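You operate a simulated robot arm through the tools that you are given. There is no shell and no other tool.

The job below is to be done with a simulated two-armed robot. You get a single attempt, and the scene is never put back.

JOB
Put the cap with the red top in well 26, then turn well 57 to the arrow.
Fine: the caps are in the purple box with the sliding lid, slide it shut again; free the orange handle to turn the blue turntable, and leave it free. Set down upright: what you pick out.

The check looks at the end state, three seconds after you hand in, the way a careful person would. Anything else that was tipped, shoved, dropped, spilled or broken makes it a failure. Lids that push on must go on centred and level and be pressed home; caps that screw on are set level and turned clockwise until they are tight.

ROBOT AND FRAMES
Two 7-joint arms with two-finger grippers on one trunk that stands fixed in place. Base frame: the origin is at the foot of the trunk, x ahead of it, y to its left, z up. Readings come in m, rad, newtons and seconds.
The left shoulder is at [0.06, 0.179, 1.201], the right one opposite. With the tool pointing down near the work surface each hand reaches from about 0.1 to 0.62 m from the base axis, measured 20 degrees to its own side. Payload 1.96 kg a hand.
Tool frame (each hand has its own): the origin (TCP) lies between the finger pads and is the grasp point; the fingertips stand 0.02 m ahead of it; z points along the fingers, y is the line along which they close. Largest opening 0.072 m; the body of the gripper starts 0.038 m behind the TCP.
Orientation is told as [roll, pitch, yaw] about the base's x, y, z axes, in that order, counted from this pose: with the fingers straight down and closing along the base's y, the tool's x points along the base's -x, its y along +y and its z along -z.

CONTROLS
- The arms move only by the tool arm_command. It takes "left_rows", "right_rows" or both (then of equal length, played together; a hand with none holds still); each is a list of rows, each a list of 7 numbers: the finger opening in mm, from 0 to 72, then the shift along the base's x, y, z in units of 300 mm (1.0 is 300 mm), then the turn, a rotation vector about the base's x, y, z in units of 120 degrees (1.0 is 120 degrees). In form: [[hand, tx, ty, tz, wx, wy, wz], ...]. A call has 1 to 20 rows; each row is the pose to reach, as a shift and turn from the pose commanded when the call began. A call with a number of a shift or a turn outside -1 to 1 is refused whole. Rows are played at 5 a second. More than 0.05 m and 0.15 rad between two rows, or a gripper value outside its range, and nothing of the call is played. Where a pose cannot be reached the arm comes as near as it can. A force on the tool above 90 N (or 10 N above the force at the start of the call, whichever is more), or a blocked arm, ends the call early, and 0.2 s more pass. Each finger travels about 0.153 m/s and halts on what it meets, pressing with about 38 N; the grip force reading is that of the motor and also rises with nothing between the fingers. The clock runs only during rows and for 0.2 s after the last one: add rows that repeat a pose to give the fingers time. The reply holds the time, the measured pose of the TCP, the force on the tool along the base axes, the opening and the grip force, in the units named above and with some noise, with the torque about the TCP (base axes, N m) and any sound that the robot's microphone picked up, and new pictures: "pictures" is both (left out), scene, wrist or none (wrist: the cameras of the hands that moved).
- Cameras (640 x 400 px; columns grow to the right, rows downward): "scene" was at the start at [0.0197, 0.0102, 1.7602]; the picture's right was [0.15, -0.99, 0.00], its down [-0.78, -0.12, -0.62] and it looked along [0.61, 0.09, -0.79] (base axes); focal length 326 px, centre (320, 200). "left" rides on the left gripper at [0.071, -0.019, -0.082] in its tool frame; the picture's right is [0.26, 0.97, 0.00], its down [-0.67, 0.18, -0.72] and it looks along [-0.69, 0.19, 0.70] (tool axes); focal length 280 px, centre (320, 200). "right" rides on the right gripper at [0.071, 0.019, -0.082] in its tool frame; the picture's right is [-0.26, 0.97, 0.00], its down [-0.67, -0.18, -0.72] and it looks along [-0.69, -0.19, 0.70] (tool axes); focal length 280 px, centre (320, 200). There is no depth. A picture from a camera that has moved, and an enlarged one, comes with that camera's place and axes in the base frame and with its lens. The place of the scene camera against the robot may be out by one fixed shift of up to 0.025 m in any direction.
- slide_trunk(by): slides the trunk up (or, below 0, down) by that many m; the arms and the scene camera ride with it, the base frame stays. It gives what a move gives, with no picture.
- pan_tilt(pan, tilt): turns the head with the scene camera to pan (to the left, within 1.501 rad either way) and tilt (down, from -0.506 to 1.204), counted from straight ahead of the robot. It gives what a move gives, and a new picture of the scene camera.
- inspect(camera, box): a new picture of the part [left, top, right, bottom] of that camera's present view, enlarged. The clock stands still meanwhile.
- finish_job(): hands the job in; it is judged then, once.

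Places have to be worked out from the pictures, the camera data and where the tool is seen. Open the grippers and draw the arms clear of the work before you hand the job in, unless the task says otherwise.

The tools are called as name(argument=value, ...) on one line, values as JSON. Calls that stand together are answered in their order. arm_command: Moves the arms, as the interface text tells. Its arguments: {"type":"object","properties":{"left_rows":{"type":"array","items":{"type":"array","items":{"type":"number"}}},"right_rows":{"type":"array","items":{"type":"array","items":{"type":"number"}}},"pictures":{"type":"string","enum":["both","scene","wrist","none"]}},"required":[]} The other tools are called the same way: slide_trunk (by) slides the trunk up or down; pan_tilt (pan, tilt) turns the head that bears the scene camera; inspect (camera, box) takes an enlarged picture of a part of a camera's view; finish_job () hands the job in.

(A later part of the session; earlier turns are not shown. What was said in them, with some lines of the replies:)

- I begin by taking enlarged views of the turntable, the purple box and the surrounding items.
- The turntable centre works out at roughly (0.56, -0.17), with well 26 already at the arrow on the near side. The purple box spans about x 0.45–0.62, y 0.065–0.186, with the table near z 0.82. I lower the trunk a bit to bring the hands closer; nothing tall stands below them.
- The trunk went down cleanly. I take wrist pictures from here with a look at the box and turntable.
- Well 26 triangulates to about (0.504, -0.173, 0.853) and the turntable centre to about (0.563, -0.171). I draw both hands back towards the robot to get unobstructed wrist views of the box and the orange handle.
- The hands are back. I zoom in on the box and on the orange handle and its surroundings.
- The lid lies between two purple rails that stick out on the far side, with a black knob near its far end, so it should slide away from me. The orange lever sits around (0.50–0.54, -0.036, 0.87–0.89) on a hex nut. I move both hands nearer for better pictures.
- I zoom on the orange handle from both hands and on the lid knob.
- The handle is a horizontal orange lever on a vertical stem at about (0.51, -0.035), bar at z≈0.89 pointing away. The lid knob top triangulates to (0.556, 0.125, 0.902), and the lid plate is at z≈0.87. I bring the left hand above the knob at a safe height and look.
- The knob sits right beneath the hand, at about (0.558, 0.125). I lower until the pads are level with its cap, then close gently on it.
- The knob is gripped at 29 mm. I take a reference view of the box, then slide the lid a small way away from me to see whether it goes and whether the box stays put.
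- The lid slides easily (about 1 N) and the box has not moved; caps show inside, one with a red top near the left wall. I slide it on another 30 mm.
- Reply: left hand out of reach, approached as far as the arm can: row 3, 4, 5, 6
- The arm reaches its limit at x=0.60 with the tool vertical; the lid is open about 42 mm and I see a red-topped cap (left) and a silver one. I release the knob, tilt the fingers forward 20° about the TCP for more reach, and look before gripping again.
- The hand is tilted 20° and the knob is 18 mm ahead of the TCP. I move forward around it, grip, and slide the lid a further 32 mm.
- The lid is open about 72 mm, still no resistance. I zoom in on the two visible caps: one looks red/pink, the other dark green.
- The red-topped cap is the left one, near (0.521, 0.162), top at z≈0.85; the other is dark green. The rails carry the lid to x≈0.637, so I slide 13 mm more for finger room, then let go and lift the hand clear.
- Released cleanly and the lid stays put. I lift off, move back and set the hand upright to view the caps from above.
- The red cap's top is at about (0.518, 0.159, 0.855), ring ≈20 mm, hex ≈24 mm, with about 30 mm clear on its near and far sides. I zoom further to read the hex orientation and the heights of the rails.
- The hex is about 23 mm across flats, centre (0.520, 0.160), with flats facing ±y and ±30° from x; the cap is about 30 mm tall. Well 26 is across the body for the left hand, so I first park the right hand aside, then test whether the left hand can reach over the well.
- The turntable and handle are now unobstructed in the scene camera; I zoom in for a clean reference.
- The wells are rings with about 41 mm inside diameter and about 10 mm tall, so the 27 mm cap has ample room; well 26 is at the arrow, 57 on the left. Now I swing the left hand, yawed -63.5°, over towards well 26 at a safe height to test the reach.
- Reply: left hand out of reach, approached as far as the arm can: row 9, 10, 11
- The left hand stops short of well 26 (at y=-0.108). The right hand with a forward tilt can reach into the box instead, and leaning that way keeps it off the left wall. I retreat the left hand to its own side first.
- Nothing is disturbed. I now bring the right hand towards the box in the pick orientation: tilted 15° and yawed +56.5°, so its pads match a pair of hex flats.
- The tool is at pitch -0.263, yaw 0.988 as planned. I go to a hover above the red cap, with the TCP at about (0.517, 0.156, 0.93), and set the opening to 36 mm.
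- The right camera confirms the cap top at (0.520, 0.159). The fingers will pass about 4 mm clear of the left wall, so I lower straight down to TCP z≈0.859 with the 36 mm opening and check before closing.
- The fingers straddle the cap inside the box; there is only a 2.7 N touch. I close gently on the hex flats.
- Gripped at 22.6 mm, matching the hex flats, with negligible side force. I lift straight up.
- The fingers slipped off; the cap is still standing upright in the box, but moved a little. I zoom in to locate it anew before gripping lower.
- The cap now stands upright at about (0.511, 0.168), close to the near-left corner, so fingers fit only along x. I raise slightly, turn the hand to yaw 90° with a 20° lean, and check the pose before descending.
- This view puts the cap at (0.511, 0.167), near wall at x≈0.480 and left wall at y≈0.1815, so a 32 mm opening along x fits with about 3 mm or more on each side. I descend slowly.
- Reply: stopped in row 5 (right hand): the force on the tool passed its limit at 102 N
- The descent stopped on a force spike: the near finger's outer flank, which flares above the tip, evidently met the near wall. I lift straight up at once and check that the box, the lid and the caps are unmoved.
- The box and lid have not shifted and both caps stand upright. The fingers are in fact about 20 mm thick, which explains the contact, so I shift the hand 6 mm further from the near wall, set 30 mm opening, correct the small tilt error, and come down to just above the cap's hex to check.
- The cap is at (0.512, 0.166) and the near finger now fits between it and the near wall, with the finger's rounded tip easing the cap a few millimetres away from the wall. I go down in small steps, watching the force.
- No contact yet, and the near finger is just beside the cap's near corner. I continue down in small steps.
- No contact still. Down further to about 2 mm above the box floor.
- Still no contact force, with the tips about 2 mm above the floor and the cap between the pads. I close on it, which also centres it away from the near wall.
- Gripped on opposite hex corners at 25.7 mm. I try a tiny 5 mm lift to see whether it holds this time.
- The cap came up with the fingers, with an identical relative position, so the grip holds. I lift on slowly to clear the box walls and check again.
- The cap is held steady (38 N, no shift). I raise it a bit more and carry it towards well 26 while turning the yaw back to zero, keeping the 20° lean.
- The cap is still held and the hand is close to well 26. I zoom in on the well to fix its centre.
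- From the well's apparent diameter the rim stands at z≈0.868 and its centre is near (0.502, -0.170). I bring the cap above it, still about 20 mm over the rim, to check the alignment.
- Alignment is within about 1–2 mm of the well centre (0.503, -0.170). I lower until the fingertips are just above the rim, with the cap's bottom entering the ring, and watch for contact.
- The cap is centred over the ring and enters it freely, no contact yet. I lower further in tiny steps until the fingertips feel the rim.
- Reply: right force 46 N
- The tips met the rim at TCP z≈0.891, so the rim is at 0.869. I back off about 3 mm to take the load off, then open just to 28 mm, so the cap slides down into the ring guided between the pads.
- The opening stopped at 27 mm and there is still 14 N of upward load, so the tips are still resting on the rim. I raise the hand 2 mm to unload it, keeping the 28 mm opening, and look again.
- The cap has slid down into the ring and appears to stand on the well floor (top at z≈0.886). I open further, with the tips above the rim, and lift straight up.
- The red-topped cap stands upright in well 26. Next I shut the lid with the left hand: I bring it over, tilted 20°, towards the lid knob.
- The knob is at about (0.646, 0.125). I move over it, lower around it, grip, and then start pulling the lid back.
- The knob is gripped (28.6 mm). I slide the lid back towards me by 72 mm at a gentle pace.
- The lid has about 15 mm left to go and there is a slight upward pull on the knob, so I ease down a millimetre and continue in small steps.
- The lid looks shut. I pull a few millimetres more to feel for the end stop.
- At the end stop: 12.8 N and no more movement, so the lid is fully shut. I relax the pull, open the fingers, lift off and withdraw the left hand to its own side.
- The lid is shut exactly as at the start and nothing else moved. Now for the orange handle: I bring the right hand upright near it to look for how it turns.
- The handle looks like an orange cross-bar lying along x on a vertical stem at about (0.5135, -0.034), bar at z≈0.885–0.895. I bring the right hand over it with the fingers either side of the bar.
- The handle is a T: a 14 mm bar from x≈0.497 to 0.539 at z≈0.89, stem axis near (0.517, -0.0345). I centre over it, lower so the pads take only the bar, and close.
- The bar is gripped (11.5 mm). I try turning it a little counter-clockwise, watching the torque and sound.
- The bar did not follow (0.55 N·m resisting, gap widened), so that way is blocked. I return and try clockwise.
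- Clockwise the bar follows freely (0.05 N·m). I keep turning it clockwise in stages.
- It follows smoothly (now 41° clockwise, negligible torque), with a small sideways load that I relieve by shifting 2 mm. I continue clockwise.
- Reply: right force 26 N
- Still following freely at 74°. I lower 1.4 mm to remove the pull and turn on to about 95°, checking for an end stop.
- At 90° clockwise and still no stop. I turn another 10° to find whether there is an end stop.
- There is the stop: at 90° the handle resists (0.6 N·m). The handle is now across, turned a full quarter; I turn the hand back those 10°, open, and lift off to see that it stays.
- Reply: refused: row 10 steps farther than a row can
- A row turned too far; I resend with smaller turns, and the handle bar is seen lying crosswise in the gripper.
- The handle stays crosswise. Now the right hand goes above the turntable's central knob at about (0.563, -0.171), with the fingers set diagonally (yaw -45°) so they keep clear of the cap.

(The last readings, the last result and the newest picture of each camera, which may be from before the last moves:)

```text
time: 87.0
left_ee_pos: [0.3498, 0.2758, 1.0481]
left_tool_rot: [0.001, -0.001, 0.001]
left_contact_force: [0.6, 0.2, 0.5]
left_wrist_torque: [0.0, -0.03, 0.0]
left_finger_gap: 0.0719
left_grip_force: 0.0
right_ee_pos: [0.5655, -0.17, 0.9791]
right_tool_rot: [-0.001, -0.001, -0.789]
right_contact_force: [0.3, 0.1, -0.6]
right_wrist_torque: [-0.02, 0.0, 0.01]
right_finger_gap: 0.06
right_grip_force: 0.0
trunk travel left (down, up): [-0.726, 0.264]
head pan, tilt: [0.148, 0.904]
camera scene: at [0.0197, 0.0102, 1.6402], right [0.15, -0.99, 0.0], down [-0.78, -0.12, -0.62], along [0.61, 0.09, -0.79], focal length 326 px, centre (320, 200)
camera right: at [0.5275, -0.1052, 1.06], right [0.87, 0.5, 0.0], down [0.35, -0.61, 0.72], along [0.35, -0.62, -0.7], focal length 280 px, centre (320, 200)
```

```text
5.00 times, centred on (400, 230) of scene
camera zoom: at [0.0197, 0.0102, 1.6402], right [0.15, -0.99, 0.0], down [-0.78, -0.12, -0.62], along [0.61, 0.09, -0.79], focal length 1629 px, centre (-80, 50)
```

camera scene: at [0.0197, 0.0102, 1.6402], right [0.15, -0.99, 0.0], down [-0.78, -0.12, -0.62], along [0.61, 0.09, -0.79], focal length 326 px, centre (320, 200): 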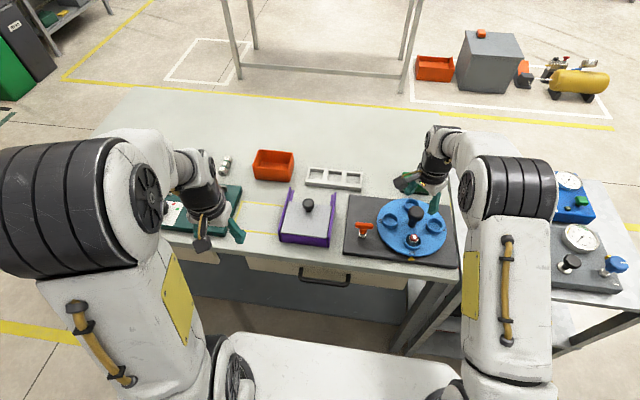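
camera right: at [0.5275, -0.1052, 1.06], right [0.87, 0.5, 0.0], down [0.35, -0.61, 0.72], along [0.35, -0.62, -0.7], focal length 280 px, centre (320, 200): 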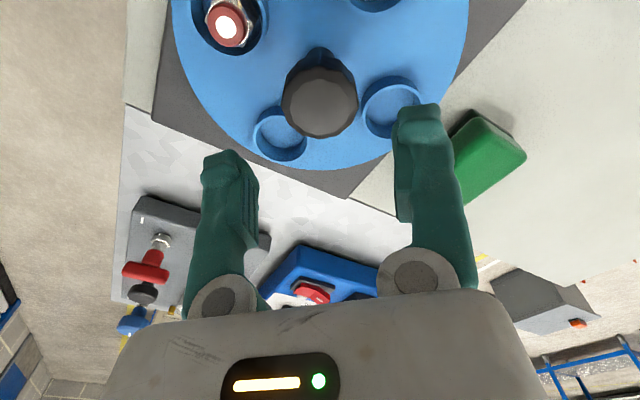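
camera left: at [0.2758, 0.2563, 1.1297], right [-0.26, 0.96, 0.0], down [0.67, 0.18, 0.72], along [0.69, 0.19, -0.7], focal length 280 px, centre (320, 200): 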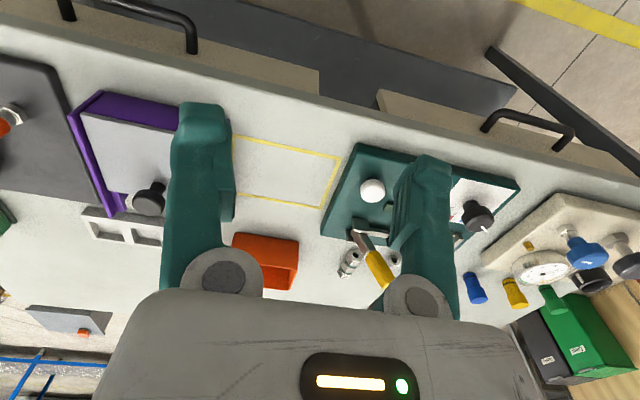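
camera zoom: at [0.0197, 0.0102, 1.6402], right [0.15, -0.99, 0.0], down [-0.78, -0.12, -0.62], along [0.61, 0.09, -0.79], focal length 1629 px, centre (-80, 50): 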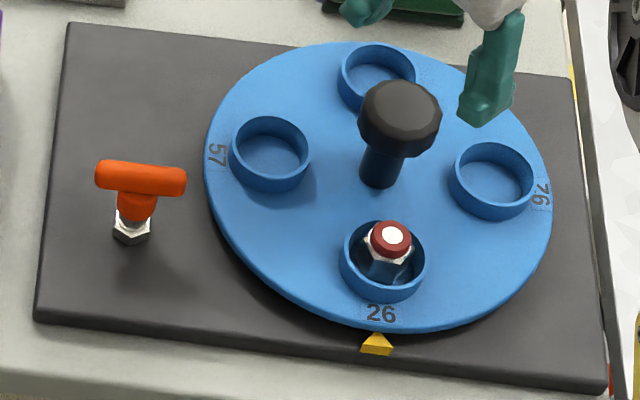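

The table, with the cap in place, is clear to see. The knob is about 40 mm wide, centred near (0.563, -0.1695), top z≈0.915. I lower around it and grip.

arm_command(right_rows=[[60, -0.008, 0.001, -0.05, 0, 0, 0], [60, -0.008, 0.001, -0.11, 0, 0, 0], [60, -0.008, 0.001, -0.17, 0, 0, 0], [60, -0.008, 0.001, -0.225, 0, 0, 0], [60, -0.008, 0.001, -0.25, 0, 0, 0], [50, -0.008, 0.001, -0.25, 0, 0, 0], [42, -0.008, 0.001, -0.25, 0, 0, 0], [34, -0.008, 0.001, -0.25, 0, 0, 0], [30, -0.008, 0.001, -0.25, 0, 0, 0], [30, -0.008, 0.001, -0.25, 0, 0, 0]], pictures="wrist")

```text
time: 89.2
left_ee_pos: [0.3498, 0.2762, 1.048]
left_tool_rot: [0.0, 0.001, 0.003]
left_contact_force: [-0.3, 0.5, 0.2]
left_wrist_torque: [0.02, 0.0, 0.0]
left_finger_gap: 0.0722
left_grip_force: 0.0
right_ee_pos: [0.5629, -0.1681, 0.9025]
right_tool_rot: [-0.001, -0.001, -0.788]
right_contact_force: [6.4, 5.0, 1.6]
right_wrist_torque: [0.27, -0.04, 0.06]
right_finger_gap: 0.0384
right_grip_force: 40.1
trunk travel left (down, up): [-0.726, 0.264]
head pan, tilt: [0.148, 0.904]
camera right: at [0.5257, -0.1036, 0.9849], right [0.87, 0.5, 0.0], down [0.35, -0.61, 0.72], along [0.35, -0.62, -0.7], focal length 280 px, centre (320, 200)
```

right: 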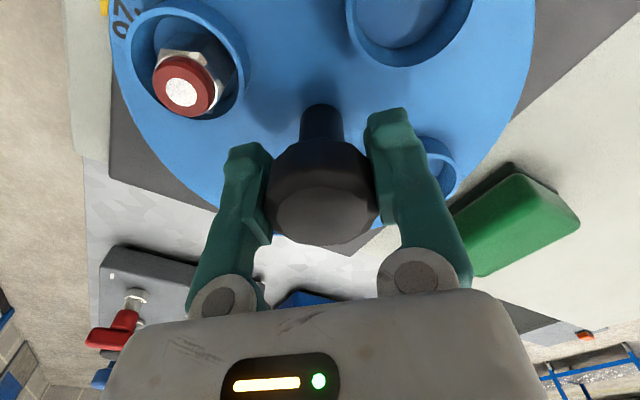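

Knob gripped at 38.4 mm. I try a small counter-clockwise turn (about 9°), checking that the table follows and the torque stays low.

arm_command(right_rows=[[30, 0, 0, 0, 0, 0, 0.025], [30, 0, 0, 0, 0, 0, 0.05], [30, 0, 0, 0, 0, 0, 0.075], [30, 0, 0, 0, 0, 0, 0.075]], pictures="wrist")

inspect(camera="scene", box=[340, 190, 460, 270])

```text
time: 90.2
left_ee_pos: [0.349, 0.2761, 1.0481]
left_tool_rot: [0.001, 0.001, 0.001]
left_contact_force: [-0.4, 0.2, 0.1]
left_wrist_torque: [0.0, -0.01, -0.04]
left_finger_gap: 0.0722
left_grip_force: 0.1
right_ee_pos: [0.563, -0.1692, 0.9047]
right_tool_rot: [-0.002, -0.002, -0.63]
right_contact_force: [4.8, 5.2, 7.3]
right_wrist_torque: [0.08, 0.22, 0.08]
right_finger_gap: 0.0377
right_grip_force: 39.8
trunk travel left (down, up): [-0.726, 0.264]
head pan, tilt: [0.148, 0.904]
camera right: at [0.5158, -0.1104, 0.9848], right [0.78, 0.63, 0.0], down [0.44, -0.54, 0.72], along [0.45, -0.56, -0.7], focal length 280 px, centre (320, 200)
```

right: 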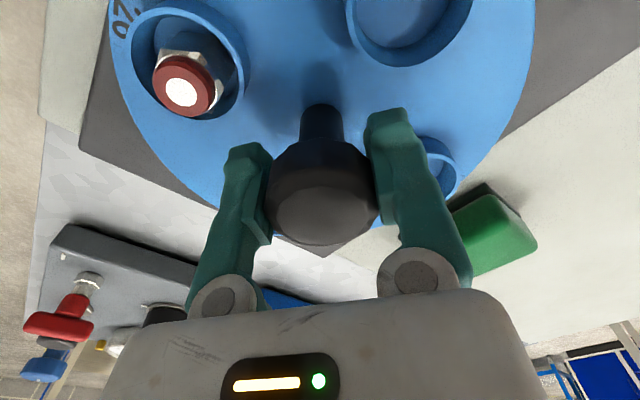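

```text
5.00 times, centred on (400, 230) of scene
camera zoom: at [0.0197, 0.0115, 1.6403], right [0.15, -0.99, 0.0], down [-0.78, -0.12, -0.62], along [0.61, 0.09, -0.79], focal length 1629 px, centre (-80, 50)
```

zoom: 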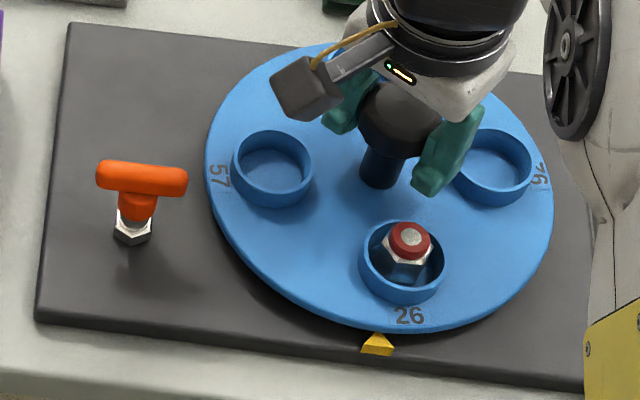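

The table turns with the hand, freely (0.08 N·m), and the cap rides along. I continue counter-clockwise to about 85°.

arm_command(right_rows=[[30, 0, 0, 0.001, 0, 0, 0.03], [30, 0, 0, 0.001, 0, 0, 0.07], [30, 0, 0, 0.001, 0, 0, 0.11], [30, 0, 0, 0.001, 0, 0, 0.15], [30, 0, 0, 0.001, 0, 0, 0.19], [30, 0, 0, 0.001, 0, 0, 0.23], [30, 0, 0, 0.001, 0, 0, 0.27], [30, 0, 0, 0.001, 0, 0, 0.31], [30, 0, 0, 0.001, 0, 0, 0.35], [30, 0, 0, 0.001, 0, 0, 0.39], [30, 0, 0, 0.001, 0, 0, 0.43], [30, 0, 0, 0.001, 0, 0, 0.47], [30, 0, 0, 0.001, 0, 0, 0.51], [30, 0, 0, 0.001, 0, 0, 0.55], [30, 0, 0, 0.001, 0, 0, 0.59], [30, 0, 0, 0.001, 0, 0, 0.62], [30, 0, 0, 0.001, 0, 0, 0.635], [30, 0, 0, 0.001, 0, 0, 0.635]], pictures="both")

inspect(camera="scene", box=[340, 190, 460, 270])

```text
time: 94.0
left_ee_pos: [0.3501, 0.2738, 1.0488]
left_tool_rot: [0.002, 0.002, -0.001]
left_contact_force: [0.2, 0.0, -0.7]
left_wrist_torque: [-0.06, 0.01, 0.01]
left_finger_gap: 0.0719
left_grip_force: 0.1
right_ee_pos: [0.5633, -0.171, 0.9041]
right_tool_rot: [-0.002, -0.003, 0.699]
right_contact_force: [17.3, -16.1, 22.7]
right_wrist_torque: [-0.35, -0.15, 0.02]
right_finger_gap: 0.0382
right_grip_force: 40.3
trunk travel left (down, up): [-0.726, 0.264]
head pan, tilt: [0.148, 0.904]
camera scene: at [0.0201, 0.0078, 1.6404], right [0.15, -0.99, 0.0], down [-0.78, -0.11, -0.62], along [0.61, 0.09, -0.79], focal length 326 px, centre (320, 200)
camera right: at [0.4949, -0.2018, 0.9847], right [-0.42, 0.91, 0.0], down [0.63, 0.29, 0.72], along [0.65, 0.3, -0.7], focal length 280 px, centre (320, 200)
```

scene: 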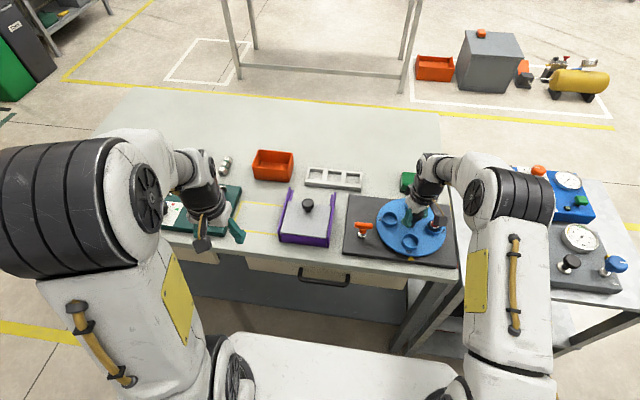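
right: 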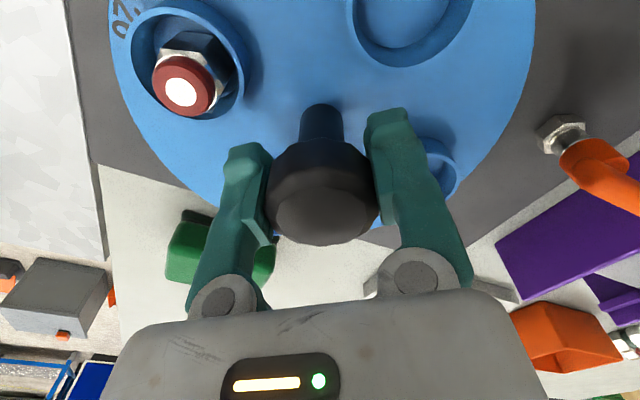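

```text
5.00 times, centred on (400, 230) of scene
camera zoom: at [0.0201, 0.0078, 1.6404], right [0.15, -0.99, 0.0], down [-0.78, -0.11, -0.62], along [0.61, 0.09, -0.79], focal length 1629 px, centre (-80, 50)
```

zoom: 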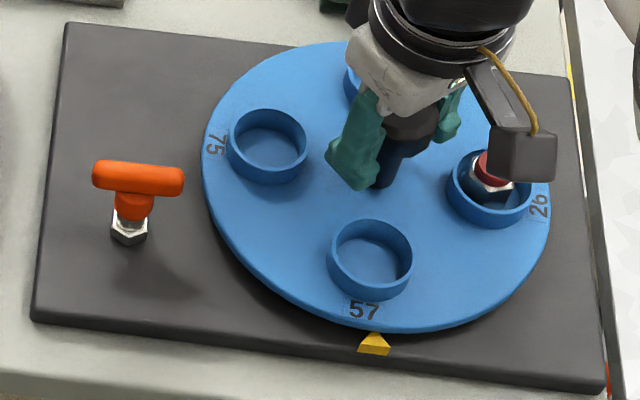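

The hand has turned 85° and well 57 is just short of the arrow. I ease off the side load (about 1.5 mm) and turn roughly 5° more.

arm_command(right_rows=[[30, 0.002, -0.002, 0.003, 0, 0, 0.012], [30, 0.003, -0.004, 0.005, 0, 0, 0.025], [30, 0.003, -0.004, 0.005, 0, 0, 0.04], [30, 0.003, -0.004, 0.005, 0, 0, 0.04]], pictures="wrist")

inspect(camera="scene", box=[340, 190, 460, 270])

inspect(camera="scene", box=[390, 220, 440, 265])

```text
time: 95.0
left_ee_pos: [0.3502, 0.2739, 1.0483]
left_tool_rot: [0.001, 0.001, 0.002]
left_contact_force: [-0.1, 0.0, 0.5]
left_wrist_torque: [0.0, -0.01, -0.02]
left_finger_gap: 0.0722
left_grip_force: 0.0
right_ee_pos: [0.5624, -0.1709, 0.9037]
right_tool_rot: [0.002, 0.0, 0.782]
right_contact_force: [12.9, -12.1, 6.7]
right_wrist_torque: [0.81, -0.85, -0.05]
right_finger_gap: 0.038
right_grip_force: 39.7
trunk travel left (down, up): [-0.726, 0.264]
head pan, tilt: [0.148, 0.904]
camera right: at [0.4983, -0.2076, 0.9849], right [-0.49, 0.87, 0.0], down [0.61, 0.34, 0.72], along [0.62, 0.36, -0.7], focal length 280 px, centre (320, 200)
```

right: 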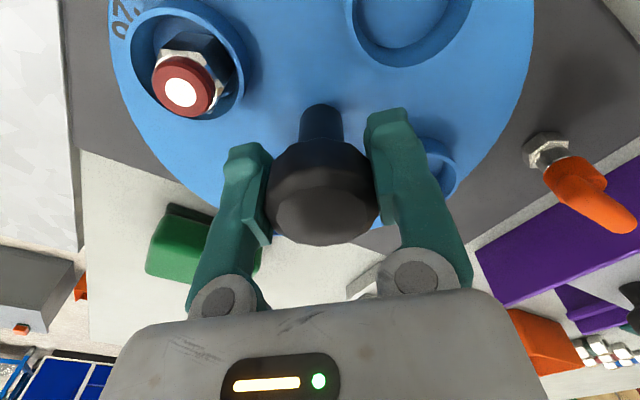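

```text
5.00 times, centred on (400, 230) of scene
camera zoom: at [0.0211, 0.0079, 1.6401], right [0.15, -0.99, 0.0], down [-0.78, -0.11, -0.62], along [0.61, 0.09, -0.79], focal length 1629 px, centre (-80, 50)
```

zoom: 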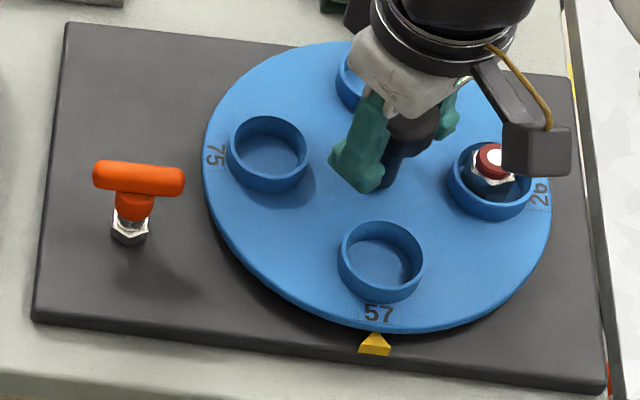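

```text
8.89 times, centred on (415, 242) of scene
camera zoom: at [0.0211, 0.0079, 1.6401], right [0.15, -0.99, 0.0], down [-0.78, -0.11, -0.62], along [0.61, 0.09, -0.79], focal length 2896 px, centre (-524, -178)
```

zoom: 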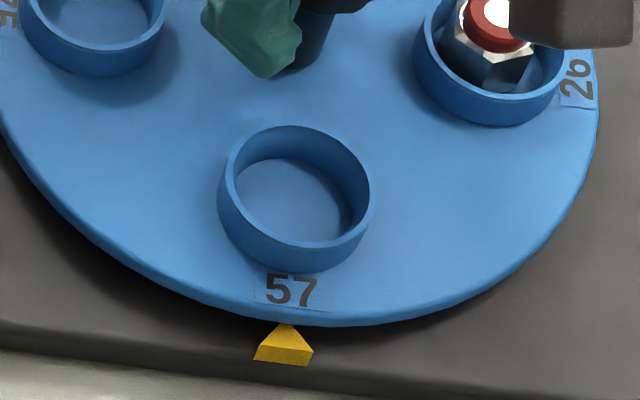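

The hand has turned exactly 90° and 57 sits at the arrow just as 26 did before. I zoom in tightly to compare the alignment.

inspect(camera="scene", box=[400, 232, 430, 256])

```text
16.00 times, centred on (415, 244) of scene
camera zoom: at [0.0211, 0.0079, 1.6401], right [0.15, -0.99, 0.0], down [-0.78, -0.11, -0.62], along [0.61, 0.09, -0.79], focal length 5213 px, centre (-1200, -504)
```

zoom: 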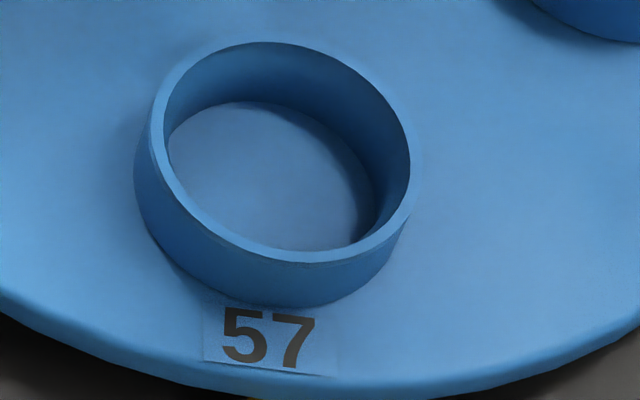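

The well looks aligned within about a degree or two. I release the knob, lift the hand straight up, and move it back so the right camera can check the arrow alignment exactly.

arm_command(right_rows=[[30, 0.003, -0.003, 0.001, 0, 0, 0], [36, 0.003, -0.003, 0.001, 0, 0, 0], [46, 0.003, -0.003, 0.001, 0, 0, 0], [58, 0.003, -0.003, 0.001, 0, 0, 0], [58, 0.003, -0.003, 0.05, 0, 0, 0], [58, 0.003, -0.003, 0.12, 0, 0, 0], [58, 0.003, -0.003, 0.2, 0, 0, 0], [58, -0.05, -0.003, 0.28, 0, 0, -0.05], [60, -0.12, -0.01, 0.32, 0, 0, -0.11], [64, -0.2, -0.02, 0.34, 0, 0, -0.17], [68, -0.28, -0.035, 0.34, 0, 0, -0.23], [72, -0.36, -0.05, 0.34, 0, 0, -0.29], [72, -0.44, -0.06, 0.34, 0, 0, -0.34], [72, -0.52, -0.065, 0.34, 0, 0, -0.375], [72, -0.52, -0.065, 0.34, 0, 0, -0.375]], pictures="both")

inspect(camera="right", box=[200, 40, 440, 200])

inspect(camera="scene", box=[340, 190, 460, 270])

```text
time: 98.2
left_ee_pos: [0.349, 0.2748, 1.049]
left_tool_rot: [0.0, 0.001, 0.002]
left_contact_force: [-0.6, 0.3, -0.2]
left_wrist_torque: [0.05, 0.03, 0.02]
left_finger_gap: 0.0721
left_grip_force: 0.1
right_ee_pos: [0.4067, -0.1901, 1.0064]
right_tool_rot: [-0.002, 0.0, -0.005]
right_contact_force: [0.2, 0.3, 0.3]
right_wrist_torque: [0.02, 0.01, 0.0]
right_finger_gap: 0.0716
right_grip_force: 0.1
trunk travel left (down, up): [-0.726, 0.264]
head pan, tilt: [0.148, 0.904]
camera scene: at [0.0204, 0.0102, 1.6402], right [0.15, -0.99, 0.0], down [-0.78, -0.12, -0.62], along [0.61, 0.09, -0.79], focal length 326 px, centre (320, 200)
camera right: at [0.3334, -0.1703, 1.0875], right [0.27, 0.96, 0.0], down [0.67, -0.18, 0.72], along [0.69, -0.19, -0.7], focal length 280 px, centre (320, 200)
```

scene: 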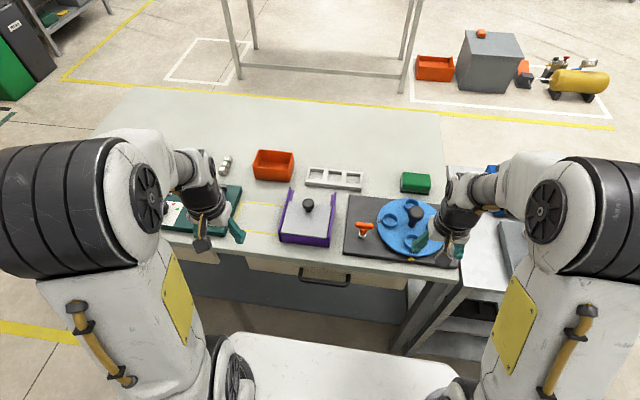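
right: 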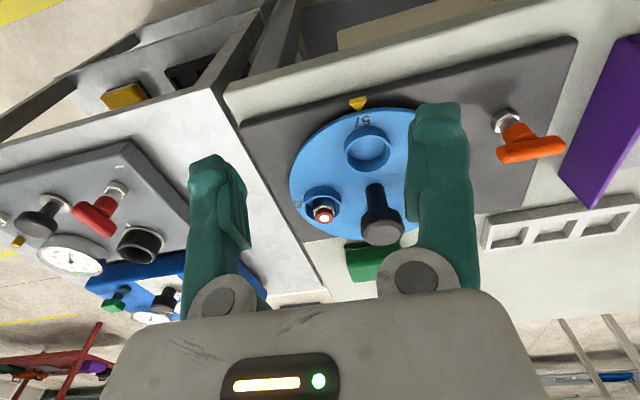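

```text
2.50 times, centred on (320, 120) of right
camera zoom: at [0.3334, -0.1703, 1.0875], right [0.27, 0.96, 0.0], down [0.67, -0.18, 0.72], along [0.69, -0.19, -0.7], focal length 701 px, centre (320, 400)
```

zoom: 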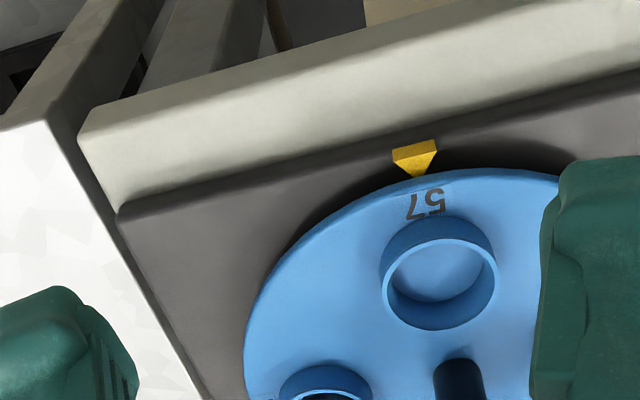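

```text
5.00 times, centred on (400, 230) of scene
camera zoom: at [0.0204, 0.0102, 1.6402], right [0.15, -0.99, 0.0], down [-0.78, -0.12, -0.62], along [0.61, 0.09, -0.79], focal length 1629 px, centre (-80, 50)
```

zoom: 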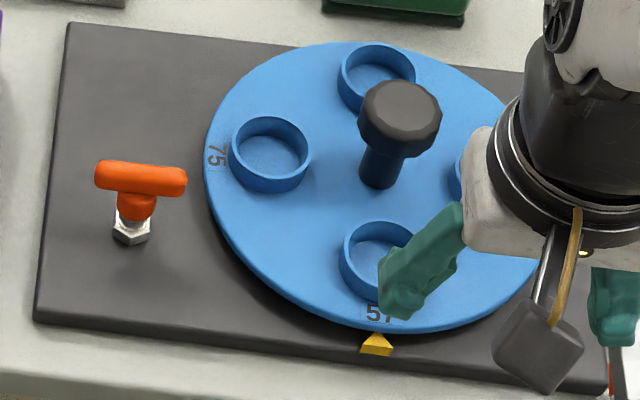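

57 now sits where 26 stood, and the handle and cap have stayed put. To judge the last degree I move the camera to a closer, nearly overhead view in line with the arrow.

arm_command(right_rows=[[72, 0.07, 0, -0.03, 0, 0, 0], [72, 0.14, 0, -0.06, 0, 0, 0], [72, 0.21, 0, -0.087, 0, 0, 0], [72, 0.21, 0, -0.087, 0, 0, 0]], pictures="wrist")

inspect(camera="right", box=[280, 0, 440, 120])

inspect(camera="right", box=[240, 60, 440, 220])

```text
time: 99.2
left_ee_pos: [0.3493, 0.2756, 1.0483]
left_tool_rot: [0.0, 0.0, 0.003]
left_contact_force: [0.1, 0.5, 0.3]
left_wrist_torque: [0.03, -0.02, 0.04]
left_finger_gap: 0.072
left_grip_force: 0.0
right_ee_pos: [0.4693, -0.1898, 0.9805]
right_tool_rot: [-0.002, -0.001, -0.002]
right_contact_force: [0.3, 0.6, 0.2]
right_wrist_torque: [-0.01, 0.0, 0.05]
right_finger_gap: 0.0722
right_grip_force: 0.1
trunk travel left (down, up): [-0.726, 0.264]
head pan, tilt: [0.148, 0.904]
camera right: at [0.3977, -0.1697, 1.0609], right [0.26, 0.96, 0.0], down [0.67, -0.18, 0.72], along [0.69, -0.19, -0.7], focal length 280 px, centre (320, 200)
```

right: 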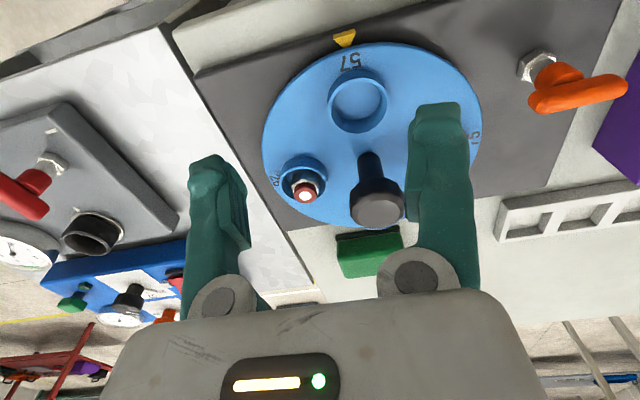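

```text
3.33 times, centred on (360, 60) of right
camera zoom: at [0.3977, -0.1697, 1.0609], right [0.26, 0.96, 0.0], down [0.67, -0.18, 0.72], along [0.69, -0.19, -0.7], focal length 935 px, centre (187, 667)
```

zoom: 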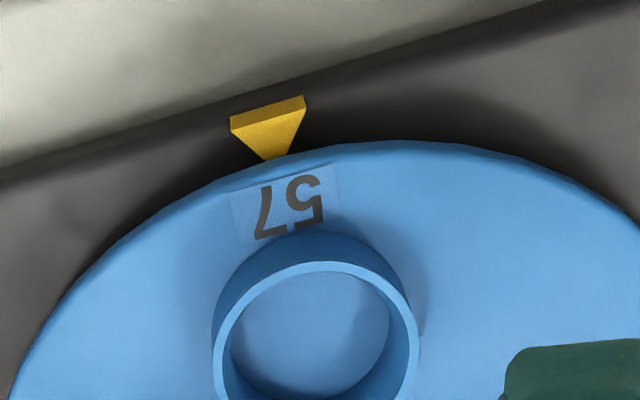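

```text
2.50 times, centred on (340, 140) of right
camera zoom: at [0.3977, -0.1697, 1.0609], right [0.26, 0.96, 0.0], down [0.67, -0.18, 0.72], along [0.69, -0.19, -0.7], focal length 701 px, centre (270, 350)
```

zoom: 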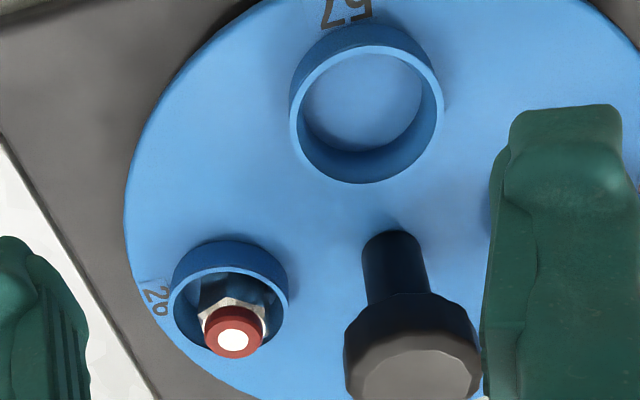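

The close view puts well 57 at about 180.4° and the arrow at about 181° around the table's centre, so they agree to within a degree; the cap stands upright in well 26. I now withdraw both arms, open, clear of the work.

arm_command(left_rows=[[72, -0.04, 0.02, 0.02, 0, 0, 0], [72, -0.08, 0.05, 0.05, 0, 0, 0], [72, -0.12, 0.08, 0.08, 0, 0, 0], [72, -0.16, 0.1, 0.1, 0, 0, 0], [72, -0.16, 0.1, 0.1, 0, 0, 0], [72, -0.16, 0.1, 0.1, 0, 0, 0], [72, -0.16, 0.1, 0.1, 0, 0, 0], [72, -0.16, 0.1, 0.1, 0, 0, 0]], right_rows=[[72, 0, 0, 0.08, 0, 0, 0], [72, -0.06, 0, 0.15, 0, 0, 0], [72, -0.15, -0.05, 0.2, 0, 0, 0], [72, -0.25, -0.12, 0.22, 0, 0, 0], [72, -0.35, -0.2, 0.24, 0, 0, 0], [72, -0.45, -0.28, 0.26, 0, 0, 0], [72, -0.55, -0.35, 0.28, 0, 0, 0], [72, -0.55, -0.35, 0.28, 0, 0, 0]], pictures="both")

inspect(camera="scene", box=[340, 190, 460, 270])

inspect(camera="scene", box=[160, 140, 380, 270])

inspect(camera="scene", box=[420, 205, 450, 235])

```text
time: 101.0
left_ee_pos: [0.3008, 0.3039, 1.0784]
left_tool_rot: [0.0, 0.0, 0.001]
left_contact_force: [0.3, -1.0, 0.2]
left_wrist_torque: [0.0, 0.02, 0.0]
left_finger_gap: 0.0718
left_grip_force: 0.1
right_ee_pos: [0.3057, -0.2953, 1.0639]
right_tool_rot: [-0.002, -0.001, -0.001]
right_contact_force: [0.2, -0.3, 0.8]
right_wrist_torque: [-0.01, 0.01, 0.0]
right_finger_gap: 0.0719
right_grip_force: 0.1
trunk travel left (down, up): [-0.726, 0.264]
head pan, tilt: [0.148, 0.904]
camera scene: at [0.0206, 0.0104, 1.6402], right [0.15, -0.99, 0.0], down [-0.78, -0.12, -0.62], along [0.61, 0.09, -0.79], focal length 326 px, centre (320, 200)
camera right: at [0.2336, -0.2755, 1.1448], right [0.26, 0.96, 0.0], down [0.67, -0.18, 0.72], along [0.69, -0.19, -0.7], focal length 280 px, centre (320, 200)
camera left: at [0.2289, 0.2854, 1.1591], right [-0.26, 0.96, 0.0], down [0.67, 0.18, 0.72], along [0.69, 0.19, -0.7], focal length 280 px, centre (320, 200)
```

scene: 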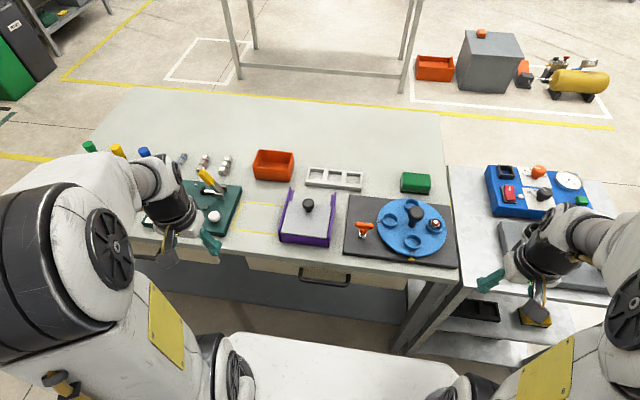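
right: 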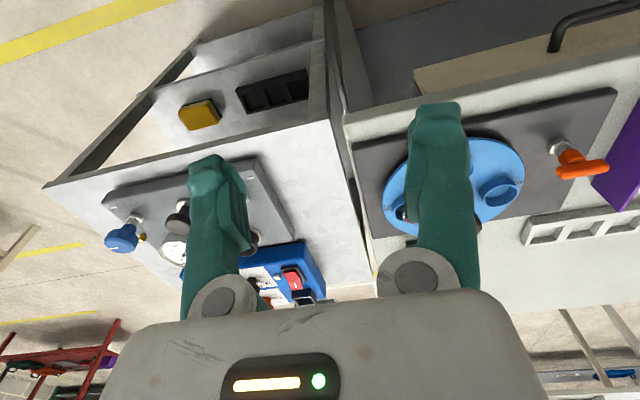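
left: 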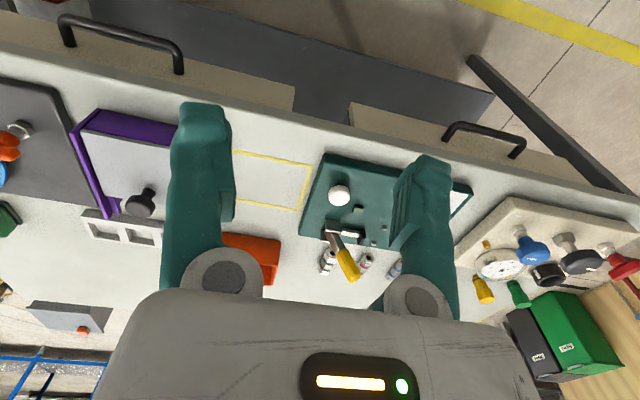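

```text
5.00 times, centred on (400, 230) of scene
camera zoom: at [0.0206, 0.0104, 1.6402], right [0.15, -0.99, 0.0], down [-0.78, -0.12, -0.62], along [0.61, 0.09, -0.79], focal length 1629 px, centre (-80, 50)
```

zoom: 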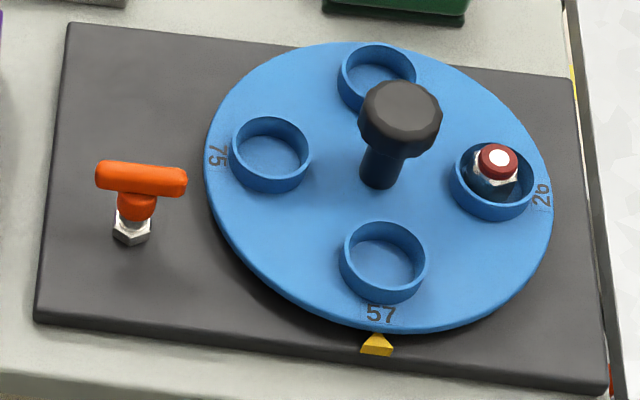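

```text
2.91 times, centred on (270, 205) of scene
camera zoom: at [0.0206, 0.0104, 1.6402], right [0.15, -0.99, 0.0], down [-0.78, -0.12, -0.62], along [0.61, 0.09, -0.79], focal length 948 px, centre (466, 186)
```

zoom: 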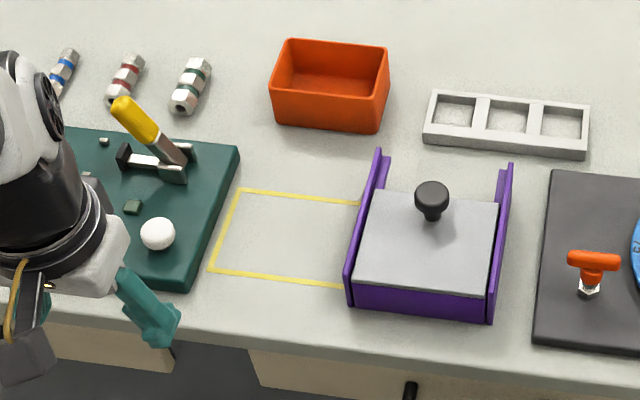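

```text
13.33 times, centred on (435, 220) of scene
camera zoom: at [0.0206, 0.0104, 1.6402], right [0.15, -0.99, 0.0], down [-0.78, -0.12, -0.62], along [0.61, 0.09, -0.79], focal length 4344 px, centre (-1213, -67)
```

zoom: 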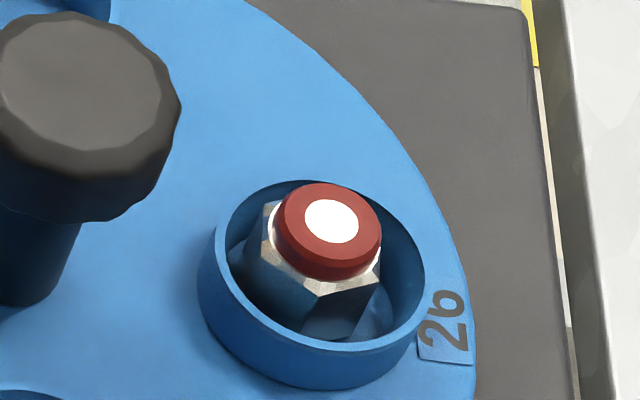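

The final view shows the red-topped cap upright and level in well 26, and well 57 at the arrow. The handle is turned free, the lid is shut, everything else is undisturbed, and both arms are clear with open grippers. I hand the job in.

finish_job()

```text
The job is handed in.
```

I handed the job in with both tasks done; no result of the check has come back.

- **Cap:** The red-topped cap stands upright and level in well 26. My first grip slipped off inside the box. A later one lowered the hand onto the near wall and stopped on a 102 N force reading. The box, lid and other cap showed no movement afterwards. At the well, the cap was let go a few millimetres above the bottom and dropped the rest of the way in.
- **Purple box:** The lid is slid fully shut against its stop. The dark green cap was left inside, standing where it was.
- **Orange handle:** It is turned a quarter turn clockwise to its end stop and left there. The turntable turned freely after that.
- **Turntable:** Well 57 is at the arrow, to within about a degree by my measurement.

Both arms are drawn back with their grippers open, and the final pictures show nothing else on the table disturbed.
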